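You operate a simulated robot arm through the tools that you are given. There is no shell and no other tool.

You run a simulated robot arm. Do the job below in one go: nothing can be reset, and whatever is moved stays where it is left.

JOB
Let the sealer cool, then swap its brown strip for the red one.
Fine: heat off, wait till HOT goes out; hang the brown strip on the white block; lock the red one with the yellow catch. Where these are worked on the way, their far stop is far enough and under half their travel is too little: yellow catch.

Only the result counts: the job must be done as asked and must still hold three seconds after the hand-in. Knocking over, shifting, dropping, spilling or breaking anything else fails it.

ROBOT AND FRAMES
A 6-joint arm with a two-finger gripper, fixed in place. Base frame: the origin is at the foot of the arm, x ahead of it, y to its left, z up; the work surface is at about z = 0.8. Units: m, degrees, N and s.
With the tool pointing down near the work surface it reaches from about 0.36 to 0.86 m from the base axis. Its first joint turns from -166.0 to 166.0 degrees. Payload 2.45 kg.
The TCP is the grasp point between the finger pads, 0.02 m short of the fingertips. In the tool frame z runs along the fingers and y along their closing line. Largest opening 0.14 m; the body of the gripper starts 0.168 m behind the TCP.
Orientation is that of the tool frame in the base frame, as a unit quaternion [w, x, y, z]. With the fingers straight down and closing along the base's y, the tool's x points along the base's -x, its y along +y and its z along -z.

CONTROLS
- The arm moves only by the tool servo_tool. Its argument "commands" is a list of rows, each an object (a shift or turn left out is 0, a gripper value left out holds the last) with "slide": the shift along the tool's x, y, z in cm, a list of three; "dr": the turn, a rotation vector about the tool's x, y, z in degrees, a list of three; "jaw": the closure, from 0 (fully open) to 1 (shut). In form: [{"slide": [dx, dy, dz], "dr": [ax, ay, az], "jaw": jaw}, ...]. A call has 1 to 20 rows; each row shifts and turns the commanded pose from where the row before left it, along the tool's axes as they then stand. Each row takes 0.2 s and may step no farther than 0.05 m and 8.6 degrees from the row before; otherwise, or with a gripper value out of range, the whole call is refused. Where a pose cannot be reached the arm comes as near as it can. A force on the tool above 40 N (or 10 N above the force at the start of the call, whichever is more), or a blocked arm, ends the call early, and 0.2 s more pass. Each finger travels about 0.045 m/s and halts on what it meets, pressing with about 43 N; the grip force reading is that of the motor and also rises with nothing between the fingers. The clock runs only during rows and for 0.2 s after the last one: add rows that do not move to give the fingers time. It gives the time, the measured TCP pose, the force on the tool (base axes), the opening and the grip force at its end, in the units of the frame above (readings bear some noise), with the torque about the TCP (base axes, N m) and any sound that the robot's microphone picked up.
- Cameras (640 x 400 px; columns grow to the right, rows downward): "scene" is fixed at [0.4009, 0.6499, 1.6859]; the picture's right is [-0.85, -0.52, 0.00], its down [-0.36, 0.59, -0.72] and it looks along [0.38, -0.61, -0.70] (base axes); focal length 306 px, centre (320, 200). "wrist" rides on the gripper at [0.078, 0.011, -0.209] in the tool frame; the picture's right is [-0.14, 0.99, 0.00], its down [-0.92, -0.13, -0.37] and it looks along [-0.37, -0.05, 0.93] (tool axes); focal length 280 px, centre (320, 200). There is no depth. A picture from a camera that has moved, and an enlarged one, comes with that camera's place and axes in the base frame and with its lens.
- capture(camera): a new picture of that camera. The clock stands still meanwhile.
- lift_body(by): slides the trunk up (or, below 0, down) by that many m; the arm rides with it, the base frame stays. It gives what a move gives, with no picture.
- close_up(camera, box): a new picture of the part [left, top, right, bottom] of that camera's present view, enlarged. The clock stands still meanwhile.
- close_job(): hands the job in; it is judged then, once.

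Nothing tells you positions but the pictures and the camera data. Unless the task says otherwise, let go and move clear before handing in.

The tools are called by a JSON object that holds its "method" and its "body". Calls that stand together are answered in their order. servo_tool: Moves the arm, as the interface text tells. Its arguments: {"type":"object","properties":{"commands":{"type":"array","items":{"type":"object","properties":{"slide":{"type":"array","items":{"type":"number"}},"dr":{"type":"array","items":{"type":"number"}},"jaw":{"type":"number"}}}}},"required":["commands"]} The other tools are called the same way: lift_body (by) slides the trunk up or down; capture (camera) takes a picture; close_up (camera, box) takes an enlarged picture of a part of a camera's view; close_job () hands the job in.

At the start:

```text
time: 0.0
tool_pos: [0.6363, -0.1786, 1.3487]
tool_rot: [0.0, 0.0, 1.0, 0.0]
contact_force: [-0.2, -0.6, 0.0]
wrist_torque: [-0.02, 0.02, 0.0]
width: 0.1398
grasp_force: 0.0
trunk travel left (down, up): [-0.1, 0.13]
```

scene: 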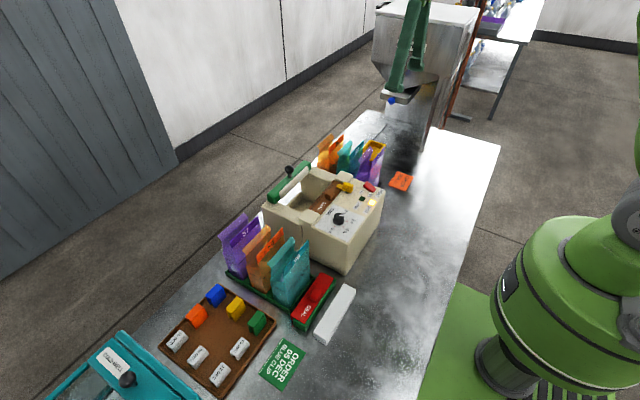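
wrist: 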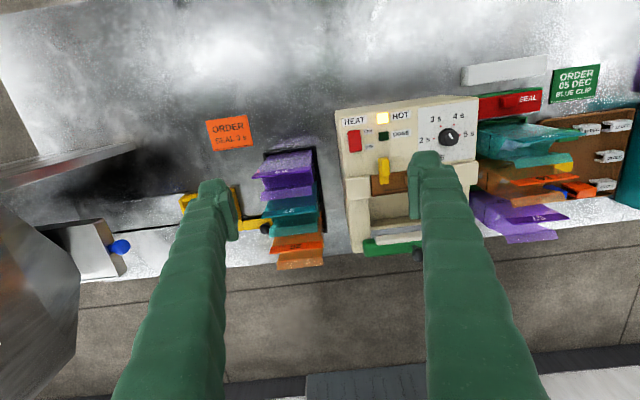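

I see the sealer in the middle with a red HEAT switch, a lit HOT lamp, a yellow catch over a brown strip; a white block and a red strip are beside the green tray. I'll take close-ups first.

{"method": "close_up", "body": {"camera": "scene", "box": [250, 140, 410, 280]}}

{"method": "close_up", "body": {"camera": "scene", "box": [220, 240, 380, 350]}}

{"method": "close_up", "body": {"camera": "wrist", "box": [320, 80, 500, 260]}}

{"method": "close_up", "body": {"camera": "wrist", "box": [440, 40, 640, 240]}}

```text
2.86 times, centred on (330, 210) of scene
camera zoom: at [0.4009, 0.6499, 1.6859], right [-0.85, -0.52, 0.0], down [-0.36, 0.59, -0.72], along [0.38, -0.61, -0.7], focal length 874 px, centre (291, 171)
```

zoom: 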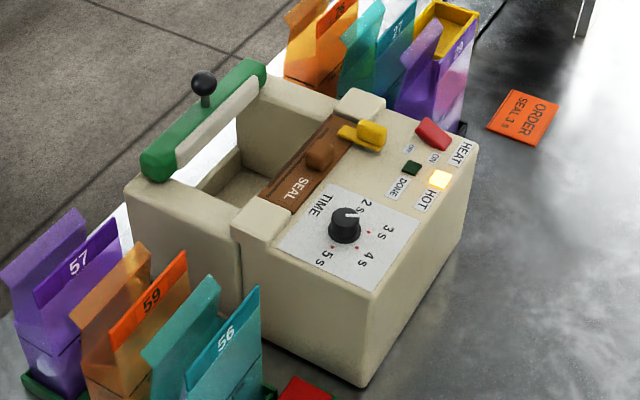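

```text
3.64 times, centred on (300, 295) of scene
camera zoom: at [0.4009, 0.6499, 1.6859], right [-0.85, -0.52, 0.0], down [-0.36, 0.59, -0.72], along [0.38, -0.61, -0.7], focal length 1112 px, centre (393, -146)
```

zoom: 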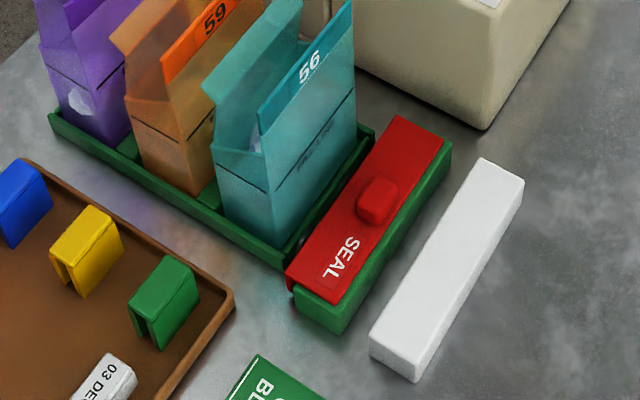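

```text
2.22 times, centred on (410, 170) of wrist
camera zoom: at [0.5588, -0.1691, 1.5581], right [0.14, 0.99, 0.0], down [0.92, -0.13, 0.37], along [0.37, -0.05, -0.93], focal length 623 px, centre (120, 267)
```

zoom: 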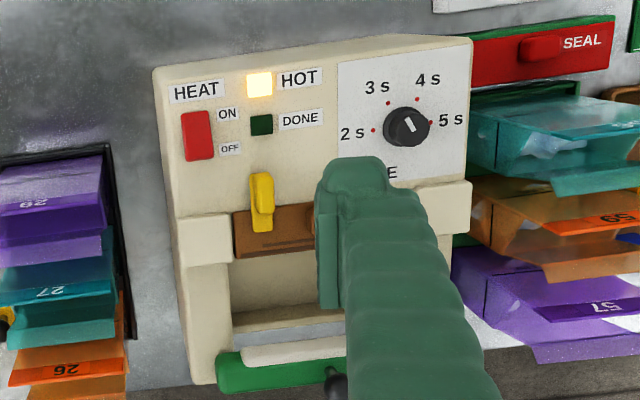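

```text
2.00 times, centred on (540, 140) of wrist
camera zoom: at [0.5588, -0.1691, 1.5581], right [0.14, 0.99, 0.0], down [0.92, -0.13, 0.37], along [0.37, -0.05, -0.93], focal length 561 px, centre (-120, 320)
```

zoom: 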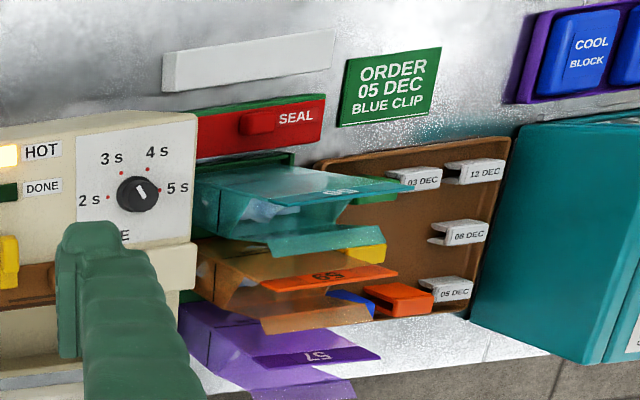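

The sealer's top is at about z = 0.97, with the HEAT switch near (0.67, -0.11). I'll lower the wrist camera towards it to see the switch, catch and strip better.

{"method": "servo_tool", "body": {"commands": [{"slide": [-0.8, 2, 4]}, {"slide": [-0.8, 2, 4]}, {"slide": [-0.8, 2, 4]}, {"slide": [-0.8, 2, 4]}, {"slide": [-0.8, 2, 4]}, {}]}}

{"method": "capture", "body": {"camera": "wrist"}}

{"method": "capture", "body": {"camera": "scene"}}

```text
time: 1.4
tool_pos: [0.6782, -0.0812, 1.1479]
tool_rot: [0.0, 0.0, 1.0, 0.0]
contact_force: [-0.2, 0.0, 0.3]
wrist_torque: [0.0, 0.02, 0.03]
width: 0.1398
grasp_force: 0.0
trunk travel left (down, up): [-0.1, 0.13]
```

```text
taken
camera wrist: at [0.5995, -0.0704, 1.3583], right [0.14, 0.99, 0.0], down [0.92, -0.13, 0.37], along [0.37, -0.05, -0.93], focal length 280 px, centre (320, 200)
```

wrist: 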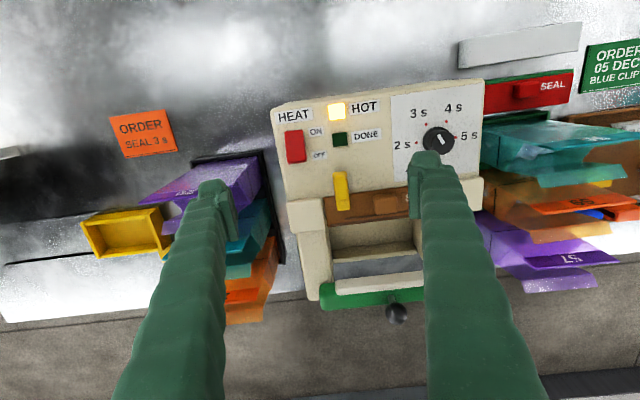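

```text
taken
```

scene: 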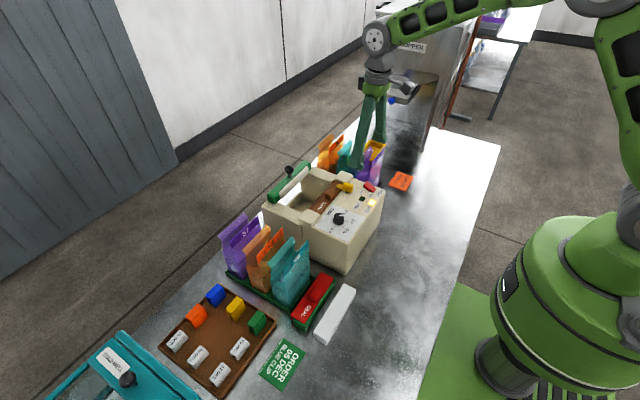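

The view is clear: switch rocker is red with ON at the base-side end. I'll enlarge the controls.

{"method": "close_up", "body": {"camera": "wrist", "box": [265, 75, 425, 235]}}

{"method": "close_up", "body": {"camera": "scene", "box": [310, 160, 390, 220]}}

{"method": "close_up", "body": {"camera": "scene", "box": [280, 265, 370, 350]}}

```text
2.50 times, centred on (345, 155) of wrist
camera zoom: at [0.5995, -0.0704, 1.3583], right [0.14, 0.99, 0.0], down [0.92, -0.13, 0.37], along [0.37, -0.05, -0.93], focal length 701 px, centre (258, 312)
```

zoom: 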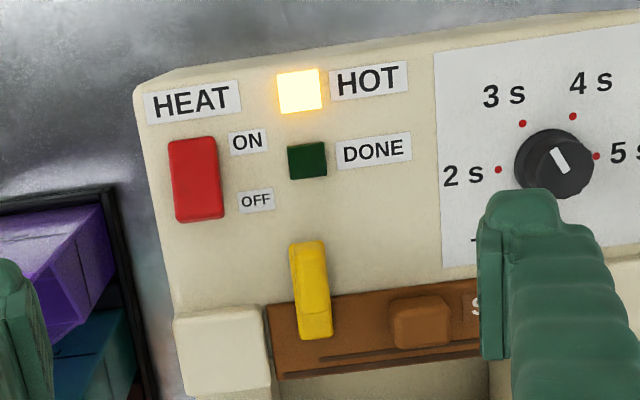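

```text
6.67 times, centred on (350, 190) of scene
camera zoom: at [0.4009, 0.6499, 1.6859], right [-0.85, -0.52, 0.0], down [-0.36, 0.59, -0.72], along [0.38, -0.61, -0.7], focal length 2039 px, centre (120, 267)
```

zoom: 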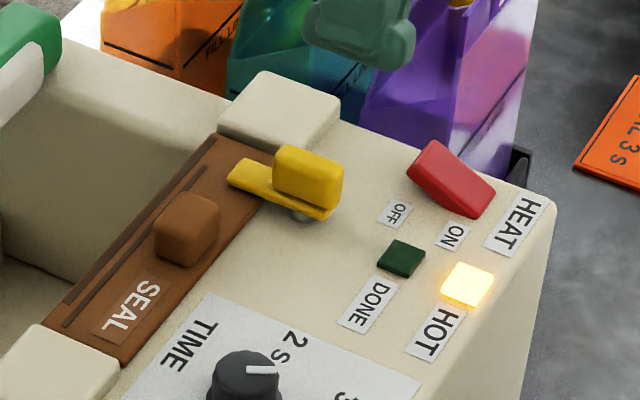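

```text
4.71 times, centred on (325, 308) of scene
camera zoom: at [0.4009, 0.6499, 1.6859], right [-0.85, -0.52, 0.0], down [-0.36, 0.59, -0.72], along [0.38, -0.61, -0.7], focal length 1439 px, centre (296, -306)
```

zoom: 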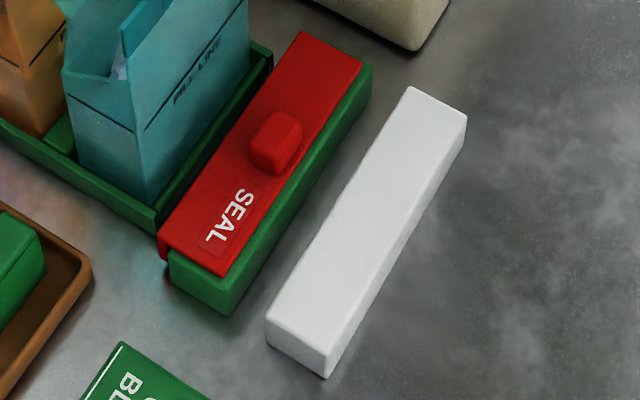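

The rocker's far (OFF) end is raised at about (0.685, -0.114, 0.98); the catch lies along x at y ≈ -0.058. I'll shut the fingers and go above the OFF end.

{"method": "servo_tool", "body": {"commands": [{"slide": [-0.3, -0.82, 2.5], "jaw": 1}, {"slide": [-0.3, -0.82, 2.5]}, {"slide": [-0.3, -0.82, 2.5]}, {"slide": [-0.3, -0.82, 2.0]}, {}, {}, {}, {}, {}]}}

{"method": "capture", "body": {"camera": "wrist"}}

{"method": "close_up", "body": {"camera": "scene", "box": [310, 130, 410, 220]}}

```text
time: 3.4
tool_pos: [0.6889, -0.1122, 1.0535]
tool_rot: [0.0, -0.001, 1.0, 0.0]
contact_force: [-0.4, 0.0, -0.4]
wrist_torque: [-0.02, 0.0, 0.0]
width: 0.0001
grasp_force: 29.4
trunk travel left (down, up): [-0.1, 0.13]
```

```text
taken
camera wrist: at [0.6113, -0.1018, 1.2642], right [0.14, 0.99, 0.0], down [0.92, -0.13, 0.37], along [0.37, -0.05, -0.93], focal length 280 px, centre (320, 200)
```

wrist: 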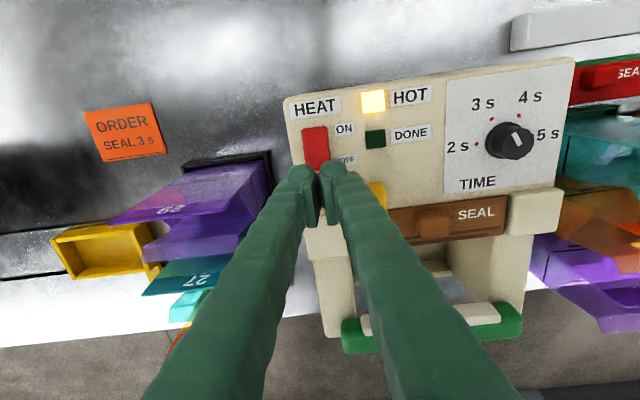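

```text
4.44 times, centred on (360, 175) of scene
camera zoom: at [0.4009, 0.6499, 1.6859], right [-0.85, -0.52, 0.0], down [-0.36, 0.59, -0.72], along [0.38, -0.61, -0.7], focal length 1360 px, centre (142, 311)
```

zoom: 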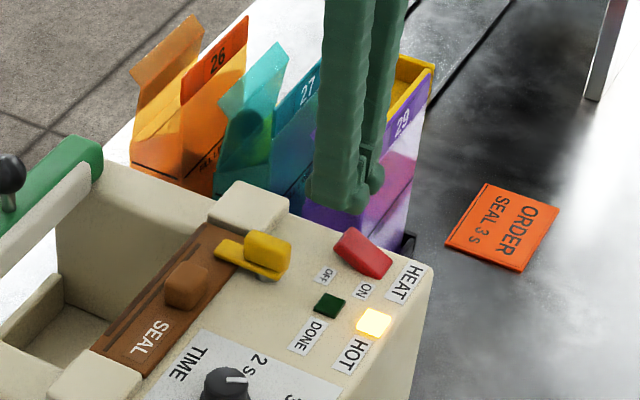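

The closed fingers are right above the OFF end. Now I'll press down gently.

{"method": "servo_tool", "body": {"commands": [{"slide": [0, 0, 1.0]}, {"slide": [0, 0, 1.0]}, {"slide": [0, 0, 1.0]}, {"slide": [0, 0, 0.4]}, {"slide": [0, 0, 0.4]}, {"slide": [0, 0, 0.4]}]}}

{"method": "close_up", "body": {"camera": "scene", "box": [310, 130, 410, 220]}}

{"method": "capture", "body": {"camera": "wrist"}}

```text
time: 4.8
tool_pos: [0.6899, -0.1128, 1.0111]
tool_rot: [0.0, 0.0, 1.0, 0.0]
contact_force: [-2.3, 0.0, 8.0]
wrist_torque: [-0.01, 0.04, -0.03]
width: 0.006
grasp_force: 29.7
trunk travel left (down, up): [-0.1, 0.13]
```

```text
4.44 times, centred on (360, 175) of scene
camera zoom: at [0.4009, 0.6499, 1.6859], right [-0.85, -0.52, 0.0], down [-0.36, 0.59, -0.72], along [0.38, -0.61, -0.7], focal length 1360 px, centre (142, 311)
```

zoom: 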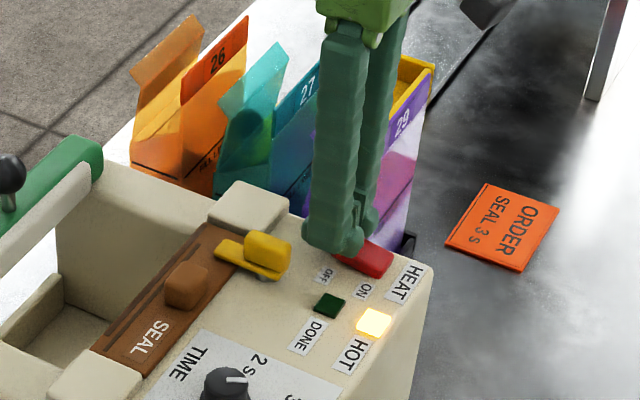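

```text
taken
camera wrist: at [0.6107, -0.1021, 1.2219], right [0.14, 0.99, 0.0], down [0.92, -0.13, 0.37], along [0.37, -0.05, -0.93], focal length 280 px, centre (320, 200)
```

wrist: 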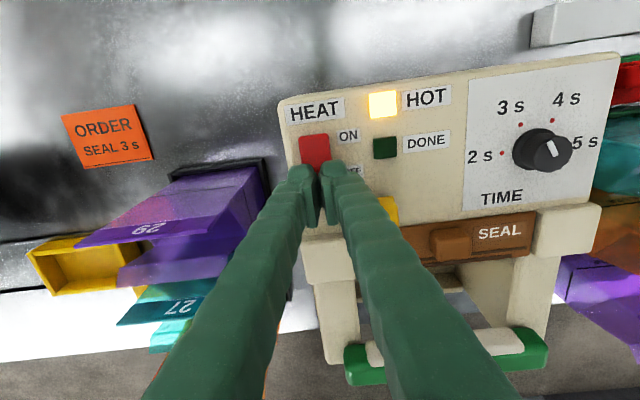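

Contact has begun at about tip z = 0.99. I'll press on in small steps.

{"method": "servo_tool", "body": {"commands": [{"slide": [0, 0, 0.3]}, {"slide": [0, 0, 0.3]}, {"slide": [0, 0, 0.3]}, {"slide": [0, 0, 0.3]}]}}

{"method": "close_up", "body": {"camera": "scene", "box": [310, 130, 410, 220]}}

```text
time: 5.5
tool_pos: [0.69, -0.1125, 1.0121]
tool_rot: [0.004, 0.0, 1.0, 0.0]
contact_force: [-8.2, 0.8, 19.4]
wrist_torque: [0.04, 0.17, 0.01]
width: 0.0062
grasp_force: 29.3
trunk travel left (down, up): [-0.1, 0.13]
stopped in row 3: the force on the tool passed its limit at 44 N (the readings are from after the stop); the commanded pose is now the measured one
```

```text
4.44 times, centred on (360, 175) of scene
camera zoom: at [0.4009, 0.6499, 1.6859], right [-0.85, -0.52, 0.0], down [-0.36, 0.59, -0.72], along [0.38, -0.61, -0.7], focal length 1360 px, centre (142, 311)
```

zoom: 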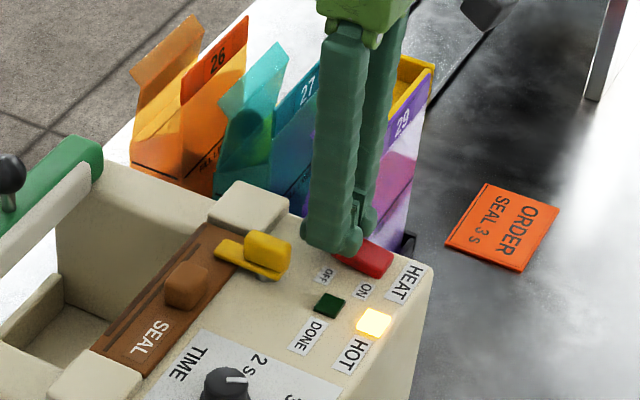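

The press met a hard stop at 44 N. I'll raise and look at whether the rocker flipped.

{"method": "servo_tool", "body": {"commands": [{"slide": [0, 0, -2.0]}, {"slide": [3, 0, -3.0]}, {}]}}

{"method": "close_up", "body": {"camera": "scene", "box": [340, 160, 400, 210]}}

{"method": "close_up", "body": {"camera": "wrist", "box": [270, 80, 430, 200]}}

```text
time: 6.3
tool_pos: [0.6616, -0.1153, 1.0586]
tool_rot: [0.004, 0.0, 1.0, -0.001]
contact_force: [0.7, 0.0, 0.0]
wrist_torque: [0.01, -0.03, 0.0]
width: 0.0
grasp_force: 29.2
trunk travel left (down, up): [-0.1, 0.13]
```

```text
8.00 times, centred on (370, 185) of scene
camera zoom: at [0.4009, 0.6499, 1.6859], right [-0.85, -0.52, 0.0], down [-0.36, 0.59, -0.72], along [0.38, -0.61, -0.7], focal length 2447 px, centre (-80, 320)
```

zoom: 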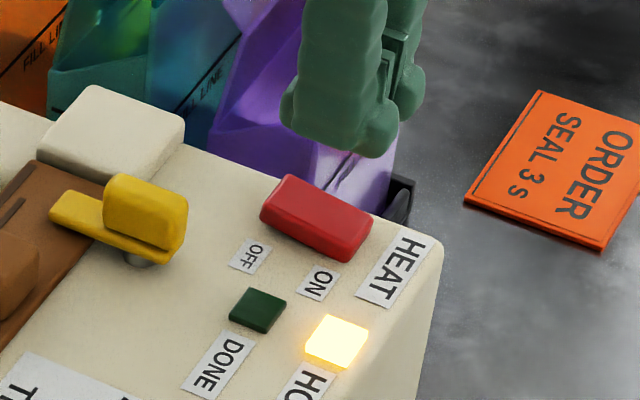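

```text
3.33 times, centred on (350, 140) of wrist
camera zoom: at [0.5814, -0.105, 1.268], right [0.14, 0.99, 0.0], down [0.92, -0.13, 0.37], along [0.37, -0.05, -0.93], focal length 935 px, centre (220, 400)
```

zoom: 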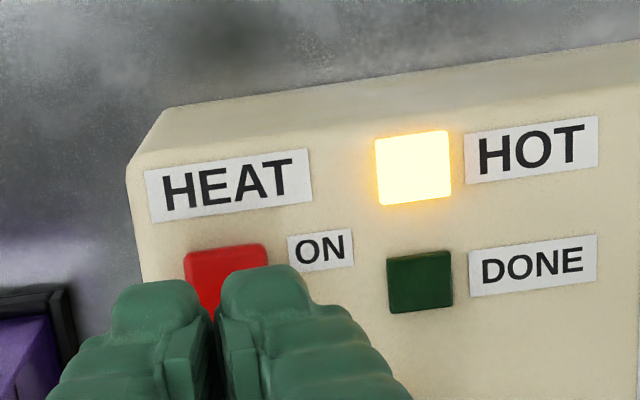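

The rocker now shows its ON end raised, so heat should be off; HOT is still lit. While it cools I'll look at the strip, catch and blocks without touching them.

{"method": "servo_tool", "body": {"commands": [{"slide": [0, 0, -3], "jaw": 0}, {"slide": [-1, 2.9, -1]}, {"slide": [-1, 2.9, -1]}, {"slide": [-1, 2.9, -1]}, {"slide": [-1, 2.9, 0]}, {}, {}, {}, {}]}}

{"method": "capture", "body": {"camera": "wrist"}}

{"method": "close_up", "body": {"camera": "scene", "box": [290, 140, 410, 240]}}

```text
time: 8.3
tool_pos: [0.7025, 0.0029, 1.1205]
tool_rot: [0.004, 0.0, 1.0, 0.0]
contact_force: [-0.7, 0.6, -0.9]
wrist_torque: [0.01, -0.02, -0.01]
width: 0.1401
grasp_force: 0.0
trunk travel left (down, up): [-0.1, 0.13]
```

```text
taken
camera wrist: at [0.6231, 0.0126, 1.3297], right [0.14, 0.99, 0.0], down [0.92, -0.13, 0.37], along [0.37, -0.05, -0.93], focal length 280 px, centre (320, 200)
```

wrist: 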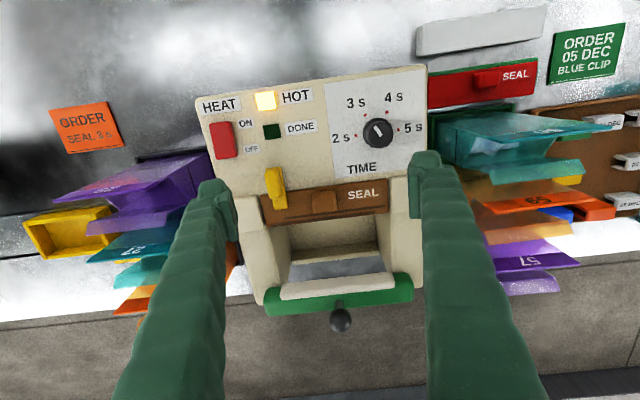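

```text
4.00 times, centred on (350, 190) of scene
camera zoom: at [0.4009, 0.6499, 1.6859], right [-0.85, -0.52, 0.0], down [-0.36, 0.59, -0.72], along [0.38, -0.61, -0.7], focal length 1224 px, centre (200, 240)
```

zoom: 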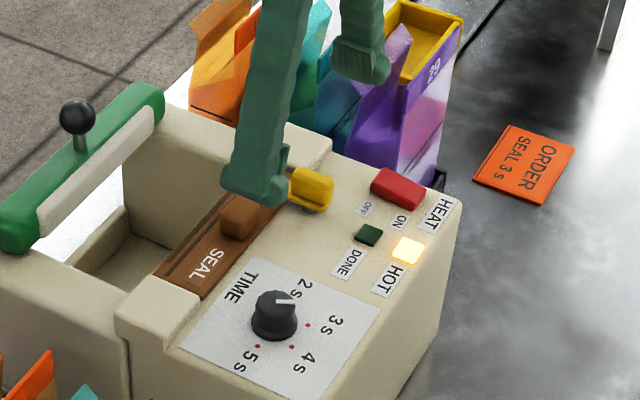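

{"method": "close_up", "body": {"camera": "wrist", "box": [240, 140, 440, 265]}}

{"method": "close_up", "body": {"camera": "wrist", "box": [400, 10, 560, 110]}}

```text
3.20 times, centred on (340, 202) of wrist
camera zoom: at [0.6231, 0.0126, 1.3297], right [0.14, 0.99, 0.0], down [0.92, -0.13, 0.37], along [0.37, -0.05, -0.93], focal length 897 px, centre (256, 192)
```

zoom: 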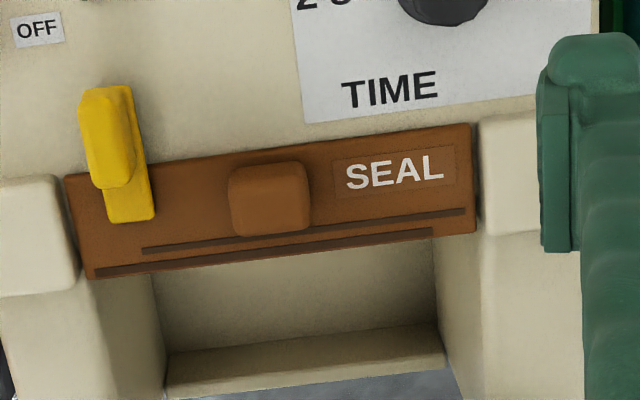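

```text
4.00 times, centred on (480, 60) of wrist
camera zoom: at [0.6231, 0.0126, 1.3297], right [0.14, 0.99, 0.0], down [0.92, -0.13, 0.37], along [0.37, -0.05, -0.93], focal length 1122 px, centre (-320, 760)
```

zoom: 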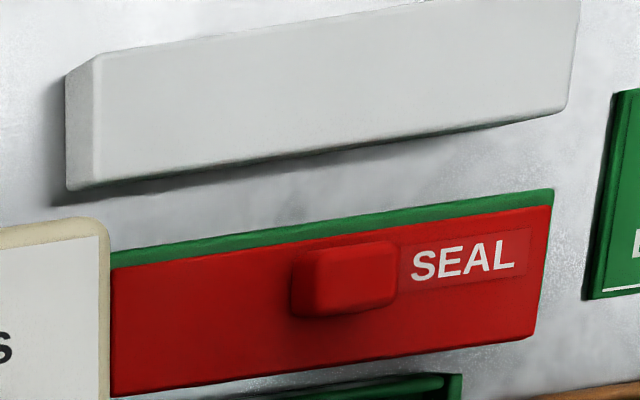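

The strip spans x 0.747–0.795, y ±0.086 at about z = 0.975, with the knob at its middle; HOT still lit. I'll zoom in on the catch from both cameras.

{"method": "close_up", "body": {"camera": "wrist", "box": [250, 150, 310, 220]}}

{"method": "close_up", "body": {"camera": "scene", "box": [325, 165, 385, 210]}}

{"method": "servo_tool", "body": {"commands": [{}, {}, {}, {}, {}, {}, {}, {}, {}, {}, {}, {}, {}, {}, {}, {}, {}, {}, {}, {}]}}

{"method": "capture", "body": {"camera": "wrist"}}

```text
5.71 times, centred on (280, 185) of wrist
camera zoom: at [0.6231, 0.0126, 1.3297], right [0.14, 0.99, 0.0], down [0.92, -0.13, 0.37], along [0.37, -0.05, -0.93], focal length 1602 px, centre (549, 286)
```

zoom: 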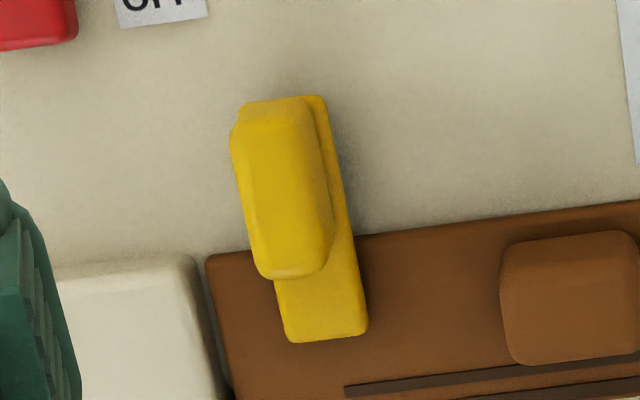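

```text
8.89 times, centred on (355, 188) of scene
camera zoom: at [0.4009, 0.6499, 1.6859], right [-0.85, -0.52, 0.0], down [-0.36, 0.59, -0.72], along [0.38, -0.61, -0.7], focal length 2719 px, centre (9, 311)
```

zoom: 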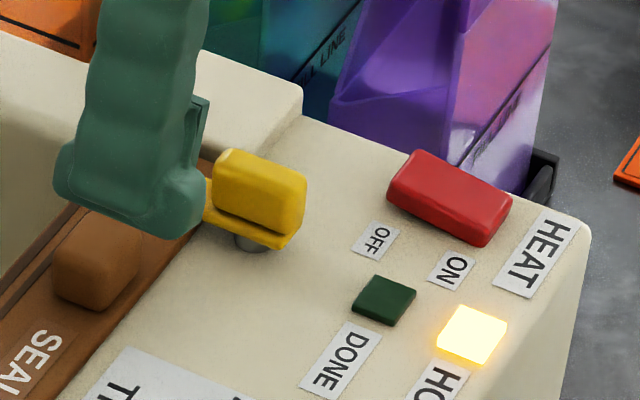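

```text
time: 12.5
tool_pos: [0.7014, 0.0027, 1.1215]
tool_rot: [0.003, 0.0, 1.0, -0.001]
contact_force: [-0.3, 0.6, -1.1]
wrist_torque: [0.0, -0.03, -0.02]
width: 0.1399
grasp_force: 0.0
trunk travel left (down, up): [-0.1, 0.13]
```

```text
taken
camera wrist: at [0.6232, 0.0127, 1.3297], right [0.14, 0.99, 0.0], down [0.92, -0.13, 0.37], along [0.37, -0.05, -0.93], focal length 280 px, centre (320, 200)
```

wrist: 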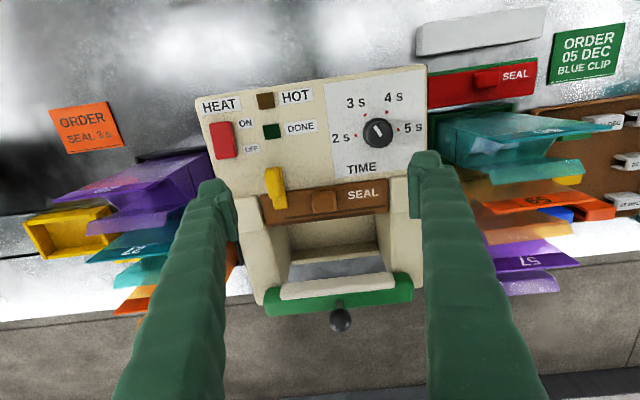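

HOT is out. The catch looks like a turn-button: handle at about (0.724, -0.058), tongue over the strip, pin below the handle. I'll go above its handle with the fingers half closed.

{"method": "servo_tool", "body": {"commands": [{"slide": [-0.75, -2.02, 2], "jaw": 0.64, "dr": [0, 0.4, 0]}, {"slide": [-0.75, -2.02, 2]}, {"slide": [-0.75, -2.02, 2]}, {"slide": [0, 0, 1]}, {}, {}, {}]}}

{"method": "close_up", "body": {"camera": "wrist", "box": [240, 120, 400, 220]}}

{"method": "close_up", "body": {"camera": "scene", "box": [310, 140, 400, 210]}}

```text
time: 14.1
tool_pos: [0.7259, -0.0568, 1.0509]
tool_rot: [0.0, 0.0, 1.0, -0.002]
contact_force: [-1.2, -0.2, -0.4]
wrist_torque: [0.02, 0.01, 0.0]
width: 0.0505
grasp_force: 0.0
trunk travel left (down, up): [-0.1, 0.13]
```

```text
4.00 times, centred on (320, 170) of wrist
camera zoom: at [0.6479, -0.0467, 1.2602], right [0.14, 0.99, 0.0], down [0.92, -0.13, 0.37], along [0.36, -0.05, -0.93], focal length 1122 px, centre (320, 320)
```

zoom: 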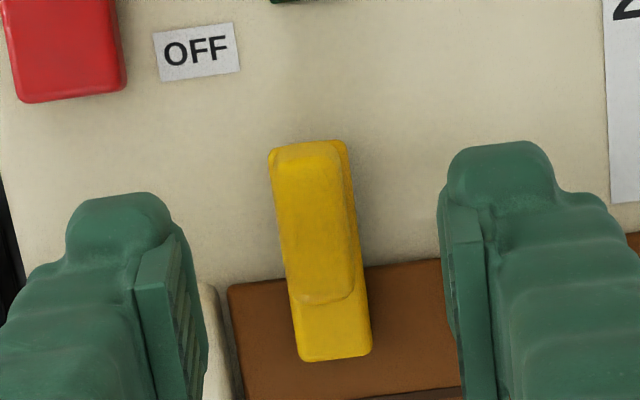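

```text
5.71 times, centred on (355, 175) of scene
camera zoom: at [0.4009, 0.6499, 1.6859], right [-0.85, -0.52, 0.0], down [-0.36, 0.59, -0.72], along [0.38, -0.61, -0.7], focal length 1748 px, centre (120, 343)
```

zoom: 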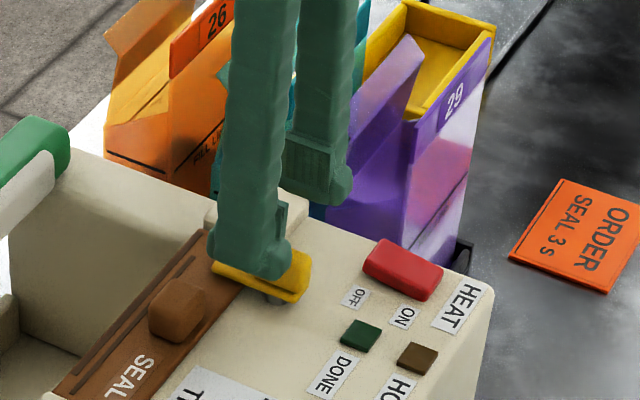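

Aligned over the handle. I'll narrow the opening a bit, lower around the handle and close.

{"method": "servo_tool", "body": {"commands": [{"slide": [0.3, -0.1, 1.0], "jaw": 0.74}, {"slide": [0, 0, 1.0]}, {"slide": [0, 0, 0.8]}, {"slide": [0, 0, 0.5]}, {"slide": [0, 0, 0.4]}]}}

{"method": "close_up", "body": {"camera": "wrist", "box": [240, 120, 400, 220]}}

{"method": "close_up", "body": {"camera": "scene", "box": [310, 140, 400, 210]}}

```text
time: 15.3
tool_pos: [0.7214, -0.0588, 1.0121]
tool_rot: [0.0, 0.0, 1.0, 0.0]
contact_force: [-0.5, 0.1, 0.3]
wrist_torque: [0.02, -0.02, 0.02]
width: 0.0363
grasp_force: 0.1
trunk travel left (down, up): [-0.1, 0.13]
```

```text
4.00 times, centred on (320, 170) of wrist
camera zoom: at [0.6424, -0.048, 1.2222], right [0.14, 0.99, 0.0], down [0.92, -0.13, 0.37], along [0.36, -0.05, -0.93], focal length 1122 px, centre (320, 320)
```

zoom: 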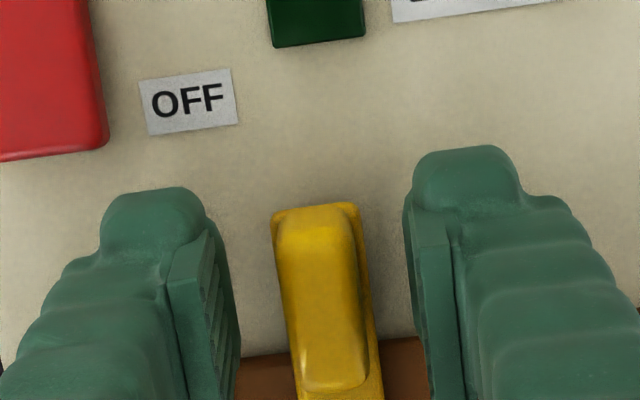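

```text
5.71 times, centred on (355, 175) of scene
camera zoom: at [0.4009, 0.6499, 1.6859], right [-0.85, -0.52, 0.0], down [-0.36, 0.59, -0.72], along [0.38, -0.61, -0.7], focal length 1748 px, centre (120, 343)
```

zoom: 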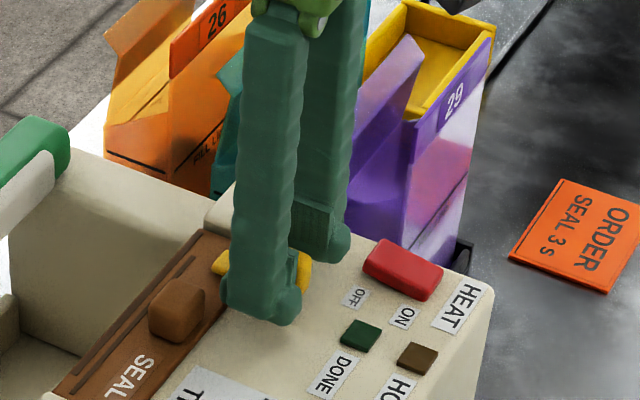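

The handle sits between the fingers. Closing on it.

{"method": "servo_tool", "body": {"commands": [{"jaw": 1}, {}, {}, {}]}}

```text
time: 16.3
tool_pos: [0.7212, -0.0571, 1.0128]
tool_rot: [-0.001, 0.0, 1.0, -0.001]
contact_force: [-0.8, 2.1, -2.0]
wrist_torque: [0.03, -0.07, 0.0]
width: 0.0151
grasp_force: 40.9
trunk travel left (down, up): [-0.1, 0.13]
```

Gripped (15 mm). I'll try a small counter-clockwise turn (tongue towards +y) and watch torque and picture.

{"method": "servo_tool", "body": {"commands": [{"dr": [0, 0, -4]}, {"dr": [0, 0, -4]}, {"dr": [0, 0, -4]}]}}

{"method": "close_up", "body": {"camera": "scene", "box": [310, 140, 400, 210]}}

{"method": "close_up", "body": {"camera": "wrist", "box": [240, 120, 400, 220]}}

```text
time: 17.1
tool_pos: [0.7213, -0.059, 1.0112]
tool_rot: [0.001, -0.105, 0.994, -0.001]
contact_force: [0.5, -7.6, 0.8]
wrist_torque: [-0.03, -0.1, -0.03]
width: 0.0151
grasp_force: 41.1
trunk travel left (down, up): [-0.1, 0.13]
```

```text
5.71 times, centred on (355, 175) of scene
camera zoom: at [0.4009, 0.6499, 1.6859], right [-0.85, -0.52, 0.0], down [-0.36, 0.59, -0.72], along [0.38, -0.61, -0.7], focal length 1748 px, centre (120, 343)
```

zoom: 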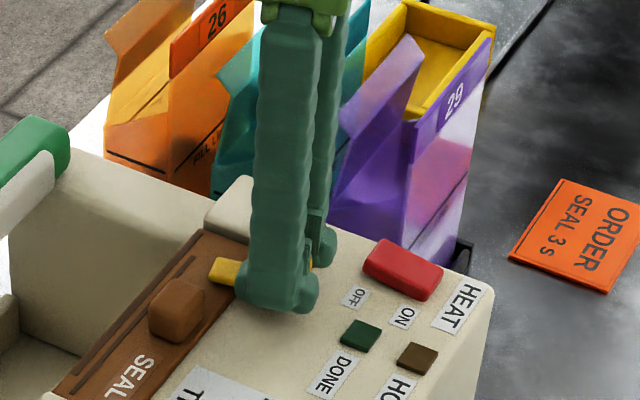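

```text
4.00 times, centred on (320, 170) of wrist
camera zoom: at [0.6417, -0.065, 1.2221], right [-0.07, 1.0, 0.0], down [0.93, 0.07, 0.37], along [0.37, 0.03, -0.93], focal length 1122 px, centre (320, 320)
```

zoom: 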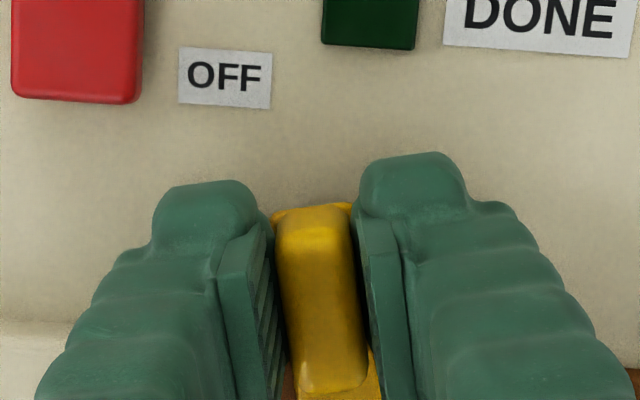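

The catch turns freely; its pivot seems slightly ahead of my grip. I'll keep turning, letting the grip follow an arc.

{"method": "servo_tool", "body": {"commands": [{"slide": [0, -0.2, 0], "dr": [0, 0, -6]}, {"slide": [0, -0.1, 0], "dr": [0, 0, -8]}, {"slide": [0, -0.1, 0], "dr": [0, 0, -8]}, {}]}}

{"method": "close_up", "body": {"camera": "scene", "box": [310, 140, 400, 210]}}

```text
time: 18.1
tool_pos: [0.7209, -0.0602, 1.0119]
tool_rot: [-0.001, -0.294, 0.956, -0.001]
contact_force: [-2.3, 11.9, 6.4]
wrist_torque: [0.24, -0.05, 0.04]
width: 0.0149
grasp_force: 41.5
trunk travel left (down, up): [-0.1, 0.13]
```

```text
5.71 times, centred on (355, 175) of scene
camera zoom: at [0.4009, 0.6499, 1.6859], right [-0.85, -0.52, 0.0], down [-0.36, 0.59, -0.72], along [0.38, -0.61, -0.7], focal length 1748 px, centre (120, 343)
```

zoom: 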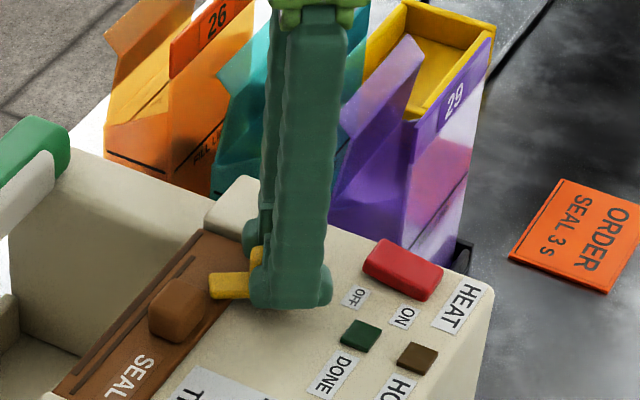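

It is turning well (34°). I'll continue with less offset.

{"method": "servo_tool", "body": {"commands": [{"slide": [0, 0.12, -0.05], "dr": [0, 0, -8]}, {"slide": [0, -0.02, 0], "dr": [0, 0, -8]}, {"slide": [0, -0.02, 0], "dr": [0, 0, -8]}, {}]}}

{"method": "close_up", "body": {"camera": "scene", "box": [310, 140, 400, 210]}}

```text
time: 19.1
tool_pos: [0.7229, -0.0621, 1.0116]
tool_rot: [0.0, -0.485, 0.875, -0.001]
contact_force: [5.9, 4.1, 2.6]
wrist_torque: [0.13, -0.08, 0.03]
width: 0.015
grasp_force: 41.1
trunk travel left (down, up): [-0.1, 0.13]
```

```text
5.71 times, centred on (355, 175) of scene
camera zoom: at [0.4009, 0.6499, 1.6859], right [-0.85, -0.52, 0.0], down [-0.36, 0.59, -0.72], along [0.38, -0.61, -0.7], focal length 1748 px, centre (120, 343)
```

zoom: 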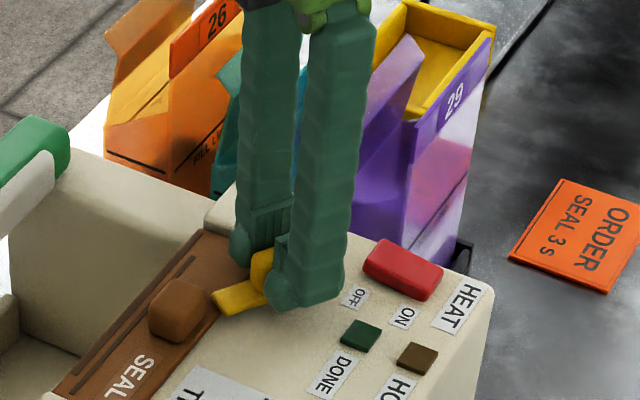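

Now about 58° open. I'll keep turning until the stop.

{"method": "servo_tool", "body": {"commands": [{"slide": [0, -0.02, 0], "dr": [0, 0, -8]}, {"slide": [0, -0.05, 0], "dr": [0, 0, -8]}, {"slide": [0, -0.05, 0], "dr": [0, 0, -8]}, {"slide": [0, -0.05, 0], "dr": [0, 0, -6]}, {}]}}

{"method": "close_up", "body": {"camera": "scene", "box": [310, 140, 400, 210]}}

```text
time: 20.3
tool_pos: [0.7235, -0.0608, 1.012]
tool_rot: [0.0, -0.695, 0.719, -0.001]
contact_force: [8.2, -3.5, 2.9]
wrist_torque: [-0.2, -0.07, 0.03]
width: 0.015
grasp_force: 41.5
trunk travel left (down, up): [-0.1, 0.13]
```

```text
5.71 times, centred on (355, 175) of scene
camera zoom: at [0.4009, 0.6499, 1.6859], right [-0.85, -0.52, 0.0], down [-0.36, 0.59, -0.72], along [0.38, -0.61, -0.7], focal length 1748 px, centre (120, 343)
```

zoom: 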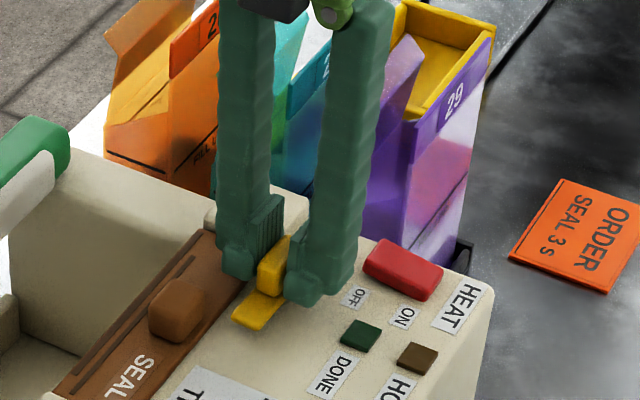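

At 88° the tongue is clear of the strip. I'll try a bit further for the stop.

{"method": "servo_tool", "body": {"commands": [{"slide": [0, 0.05, 0], "dr": [0, 0, -5]}, {"dr": [0, 0, -5]}, {"dr": [0, 0, -5]}, {}]}}

{"method": "close_up", "body": {"camera": "scene", "box": [310, 140, 400, 210]}}

{"method": "capture", "body": {"camera": "wrist"}}

```text
time: 21.3
tool_pos: [0.7245, -0.0625, 1.0119]
tool_rot: [0.001, 0.783, -0.622, 0.001]
contact_force: [12.7, -7.3, 6.3]
wrist_torque: [0.02, -0.11, -1.5]
width: 0.0198
grasp_force: 44.6
trunk travel left (down, up): [-0.1, 0.13]
```

```text
5.71 times, centred on (355, 175) of scene
camera zoom: at [0.4009, 0.6499, 1.6859], right [-0.85, -0.52, 0.0], down [-0.36, 0.59, -0.72], along [0.38, -0.61, -0.7], focal length 1748 px, centre (120, 343)
```

zoom: 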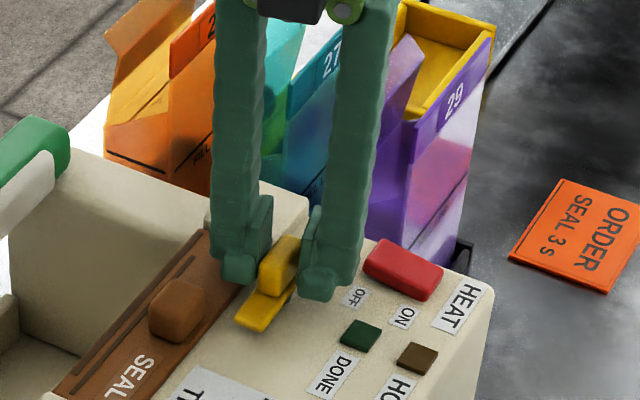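

```text
taken
camera wrist: at [0.7309, -0.1417, 1.2222], right [-1.0, -0.09, 0.0], down [-0.08, 0.93, 0.37], along [-0.03, 0.37, -0.93], focal length 280 px, centre (320, 200)
```

wrist: 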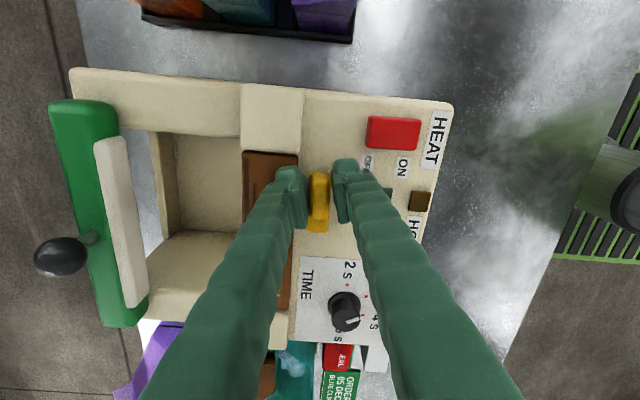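

The stop was reached at about 90° (torque rise). I'll back off the twist, open and lift straight up.

{"method": "servo_tool", "body": {"commands": [{"dr": [0, 0, 6]}, {"dr": [0, 0, 5]}, {"jaw": 0.68}, {}, {}, {}, {"slide": [0, 0, -2]}, {"slide": [0, 0, -4]}, {"slide": [0, 0, -4]}, {}]}}

{"method": "close_up", "body": {"camera": "scene", "box": [310, 140, 400, 210]}}

{"method": "capture", "body": {"camera": "wrist"}}

```text
time: 23.5
tool_pos: [0.7204, -0.0615, 1.111]
tool_rot: [0.001, 0.719, -0.695, 0.0]
contact_force: [-0.5, -0.4, 0.4]
wrist_torque: [0.0, 0.03, 0.03]
width: 0.0449
grasp_force: 0.0
trunk travel left (down, up): [-0.1, 0.13]
```

```text
5.71 times, centred on (355, 175) of scene
camera zoom: at [0.4009, 0.6499, 1.6859], right [-0.85, -0.52, 0.0], down [-0.36, 0.59, -0.72], along [0.38, -0.61, -0.7], focal length 1748 px, centre (120, 343)
```

zoom: 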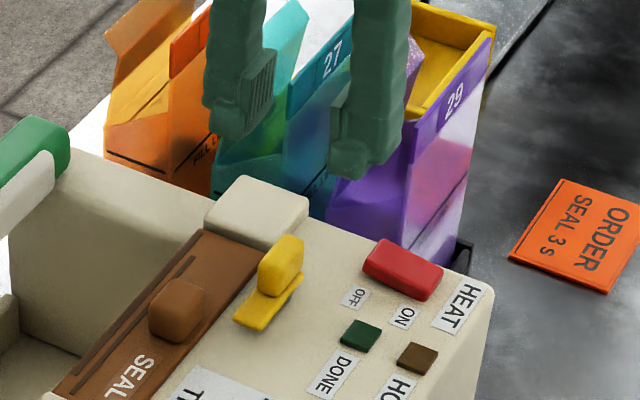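

```text
taken
camera wrist: at [0.7131, -0.1401, 1.3221], right [-0.99, 0.1, 0.0], down [0.1, 0.93, 0.37], along [0.04, 0.37, -0.93], focal length 280 px, centre (320, 200)
```

wrist: 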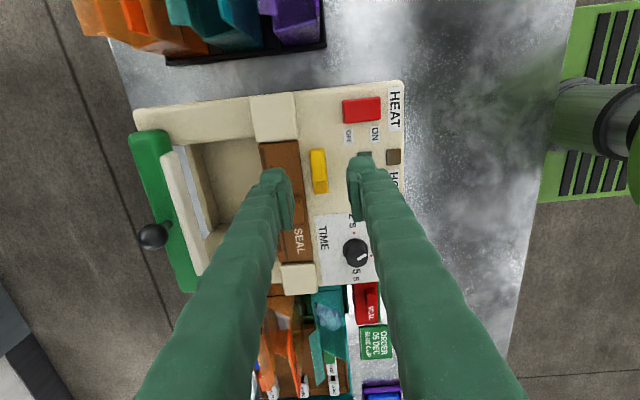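

The catch is open and the strip is free. I'll turn the tool back and go over to inspect the white block and the red strip.

{"method": "servo_tool", "body": {"commands": [{"dr": [0, 0, 8.4]}, {"dr": [0, 0, 8.4]}, {"dr": [0, 0, 8.4]}, {"dr": [0, 0, 8.4]}, {"dr": [0, 0, 8.4]}, {"dr": [0, 0, 8.4]}, {"dr": [0, 0, 8.4]}, {"dr": [0, 0, 8.4]}, {"dr": [0, 0, 8.4]}, {"dr": [0, 0, 8.4]}, {"dr": [0, 0, 7.9]}, {}]}}

{"method": "servo_tool", "body": {"commands": [{"slide": [2, 3.2, 0.3], "jaw": 0}, {"slide": [2, 3.2, 0.3]}, {"slide": [2, 3.2, 0.3]}, {"slide": [2, 3.2, 0.3]}, {"slide": [2, 3.2, 0.3]}, {"slide": [2, 3.2, 0.3]}, {"slide": [2, 3.2, 0.3]}, {"slide": [2, 3.2, 0.3]}, {"slide": [2, 3.2, 0.3]}, {"slide": [2, 3.2, 0.3]}, {}]}}

{"method": "capture", "body": {"camera": "wrist"}}

{"method": "capture", "body": {"camera": "scene"}}

```text
time: 26.1
tool_pos: [0.7222, -0.0616, 1.1118]
tool_rot: [0.001, 0.001, 1.0, -0.001]
contact_force: [0.3, 0.5, -0.4]
wrist_torque: [-0.01, -0.01, 0.0]
width: 0.045
grasp_force: 0.2
trunk travel left (down, up): [-0.1, 0.13]
```

```text
time: 28.5
tool_pos: [0.5211, 0.2587, 1.0829]
tool_rot: [0.0, -0.001, 1.0, -0.002]
contact_force: [-0.3, 0.8, 0.0]
wrist_torque: [0.01, -0.02, 0.01]
width: 0.1399
grasp_force: 0.1
trunk travel left (down, up): [-0.1, 0.13]
```

```text
taken
camera wrist: at [0.4429, 0.2681, 1.2932], right [0.14, 0.99, 0.0], down [0.92, -0.13, 0.37], along [0.36, -0.05, -0.93], focal length 280 px, centre (320, 200)
```

wrist: 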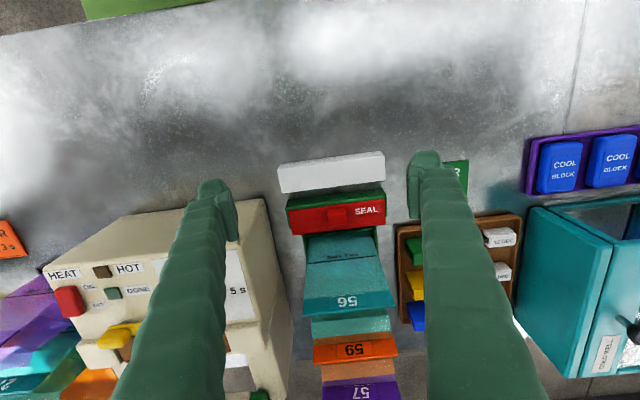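

```text
taken
```

scene: 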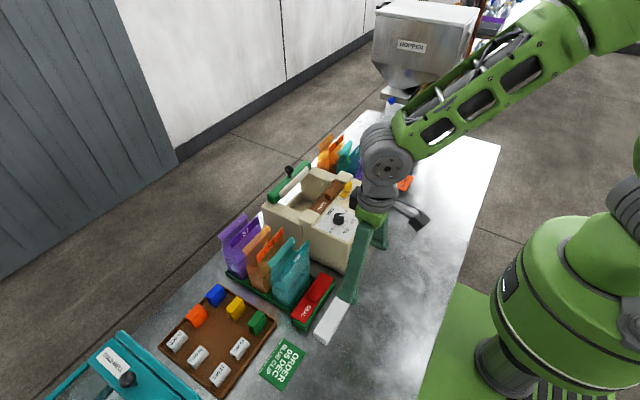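

{"method": "close_up", "body": {"camera": "wrist", "box": [265, 140, 405, 245]}}

{"method": "close_up", "body": {"camera": "scene", "box": [280, 265, 370, 350]}}

```text
3.81 times, centred on (335, 192) of wrist
camera zoom: at [0.4429, 0.2681, 1.2932], right [0.14, 0.99, 0.0], down [0.92, -0.13, 0.37], along [0.36, -0.05, -0.93], focal length 1068 px, centre (263, 229)
```

zoom: 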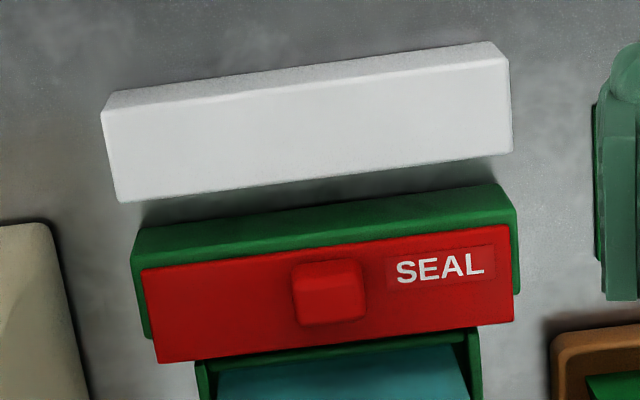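

```text
4.71 times, centred on (325, 308) of scene
camera zoom: at [0.4009, 0.6499, 1.6859], right [-0.85, -0.52, 0.0], down [-0.36, 0.59, -0.72], along [0.38, -0.61, -0.7], focal length 1439 px, centre (296, -306)
```

zoom: 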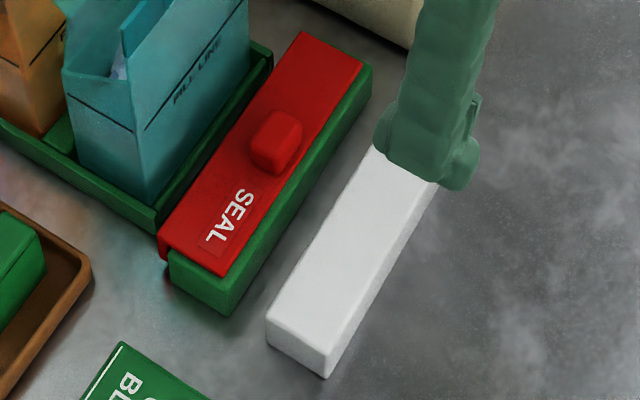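

The white block's top is at z ≈ 0.84, spanning x 0.557–0.600, y 0.182–0.358, matching the green one; the strip's lip should hang over its far (+x) edge, strip centred at about (0.587, 0.270). Now to the brown strip's knob.

{"method": "servo_tool", "body": {"commands": [{"slide": [0, 0, -3], "jaw": 0.57}, {"slide": [-3.04, -3.24, 0]}, {"slide": [-3.04, -3.24, 0]}, {"slide": [-3.04, -3.24, 0]}, {"slide": [-3.04, -3.24, 0]}, {"slide": [-3.04, -3.24, 0]}, {"slide": [-3.04, -3.24, 0]}, {"slide": [-3.04, -3.24, 0]}, {"slide": [-3.04, -3.24, 0]}, {"slide": [0, 0, 3]}, {"slide": [0, 0, 2]}, {}, {}]}}

{"method": "capture", "body": {"camera": "wrist"}}

{"method": "close_up", "body": {"camera": "wrist", "box": [240, 140, 400, 240]}}

{"method": "close_up", "body": {"camera": "scene", "box": [300, 140, 390, 220]}}

```text
time: 31.3
tool_pos: [0.7648, -0.0012, 1.0602]
tool_rot: [0.0, -0.001, 1.0, -0.001]
contact_force: [0.1, 0.7, 0.3]
wrist_torque: [-0.01, -0.02, 0.01]
width: 0.0604
grasp_force: 0.1
trunk travel left (down, up): [-0.1, 0.13]
```

```text
taken
camera wrist: at [0.6868, 0.0094, 1.2705], right [0.14, 0.99, 0.0], down [0.92, -0.13, 0.37], along [0.36, -0.05, -0.93], focal length 280 px, centre (320, 200)
```

wrist: 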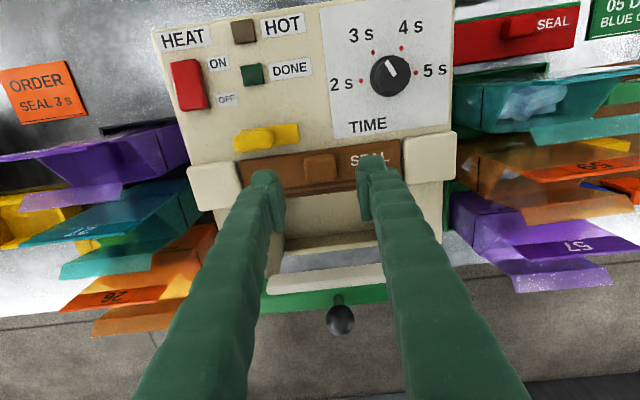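

```text
4.00 times, centred on (320, 190) of wrist
camera zoom: at [0.6868, 0.0094, 1.2705], right [0.14, 0.99, 0.0], down [0.92, -0.13, 0.37], along [0.36, -0.05, -0.93], focal length 1122 px, centre (320, 240)
```

zoom: 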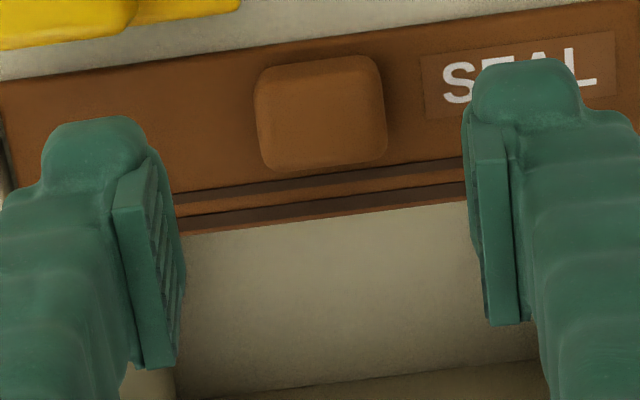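

```text
5.00 times, centred on (345, 180) of scene
camera zoom: at [0.4009, 0.6499, 1.6859], right [-0.85, -0.52, 0.0], down [-0.36, 0.59, -0.72], along [0.38, -0.61, -0.7], focal length 1529 px, centre (195, 300)
```

zoom: 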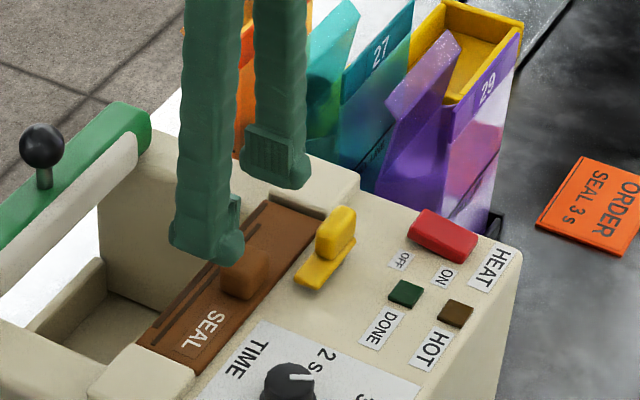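

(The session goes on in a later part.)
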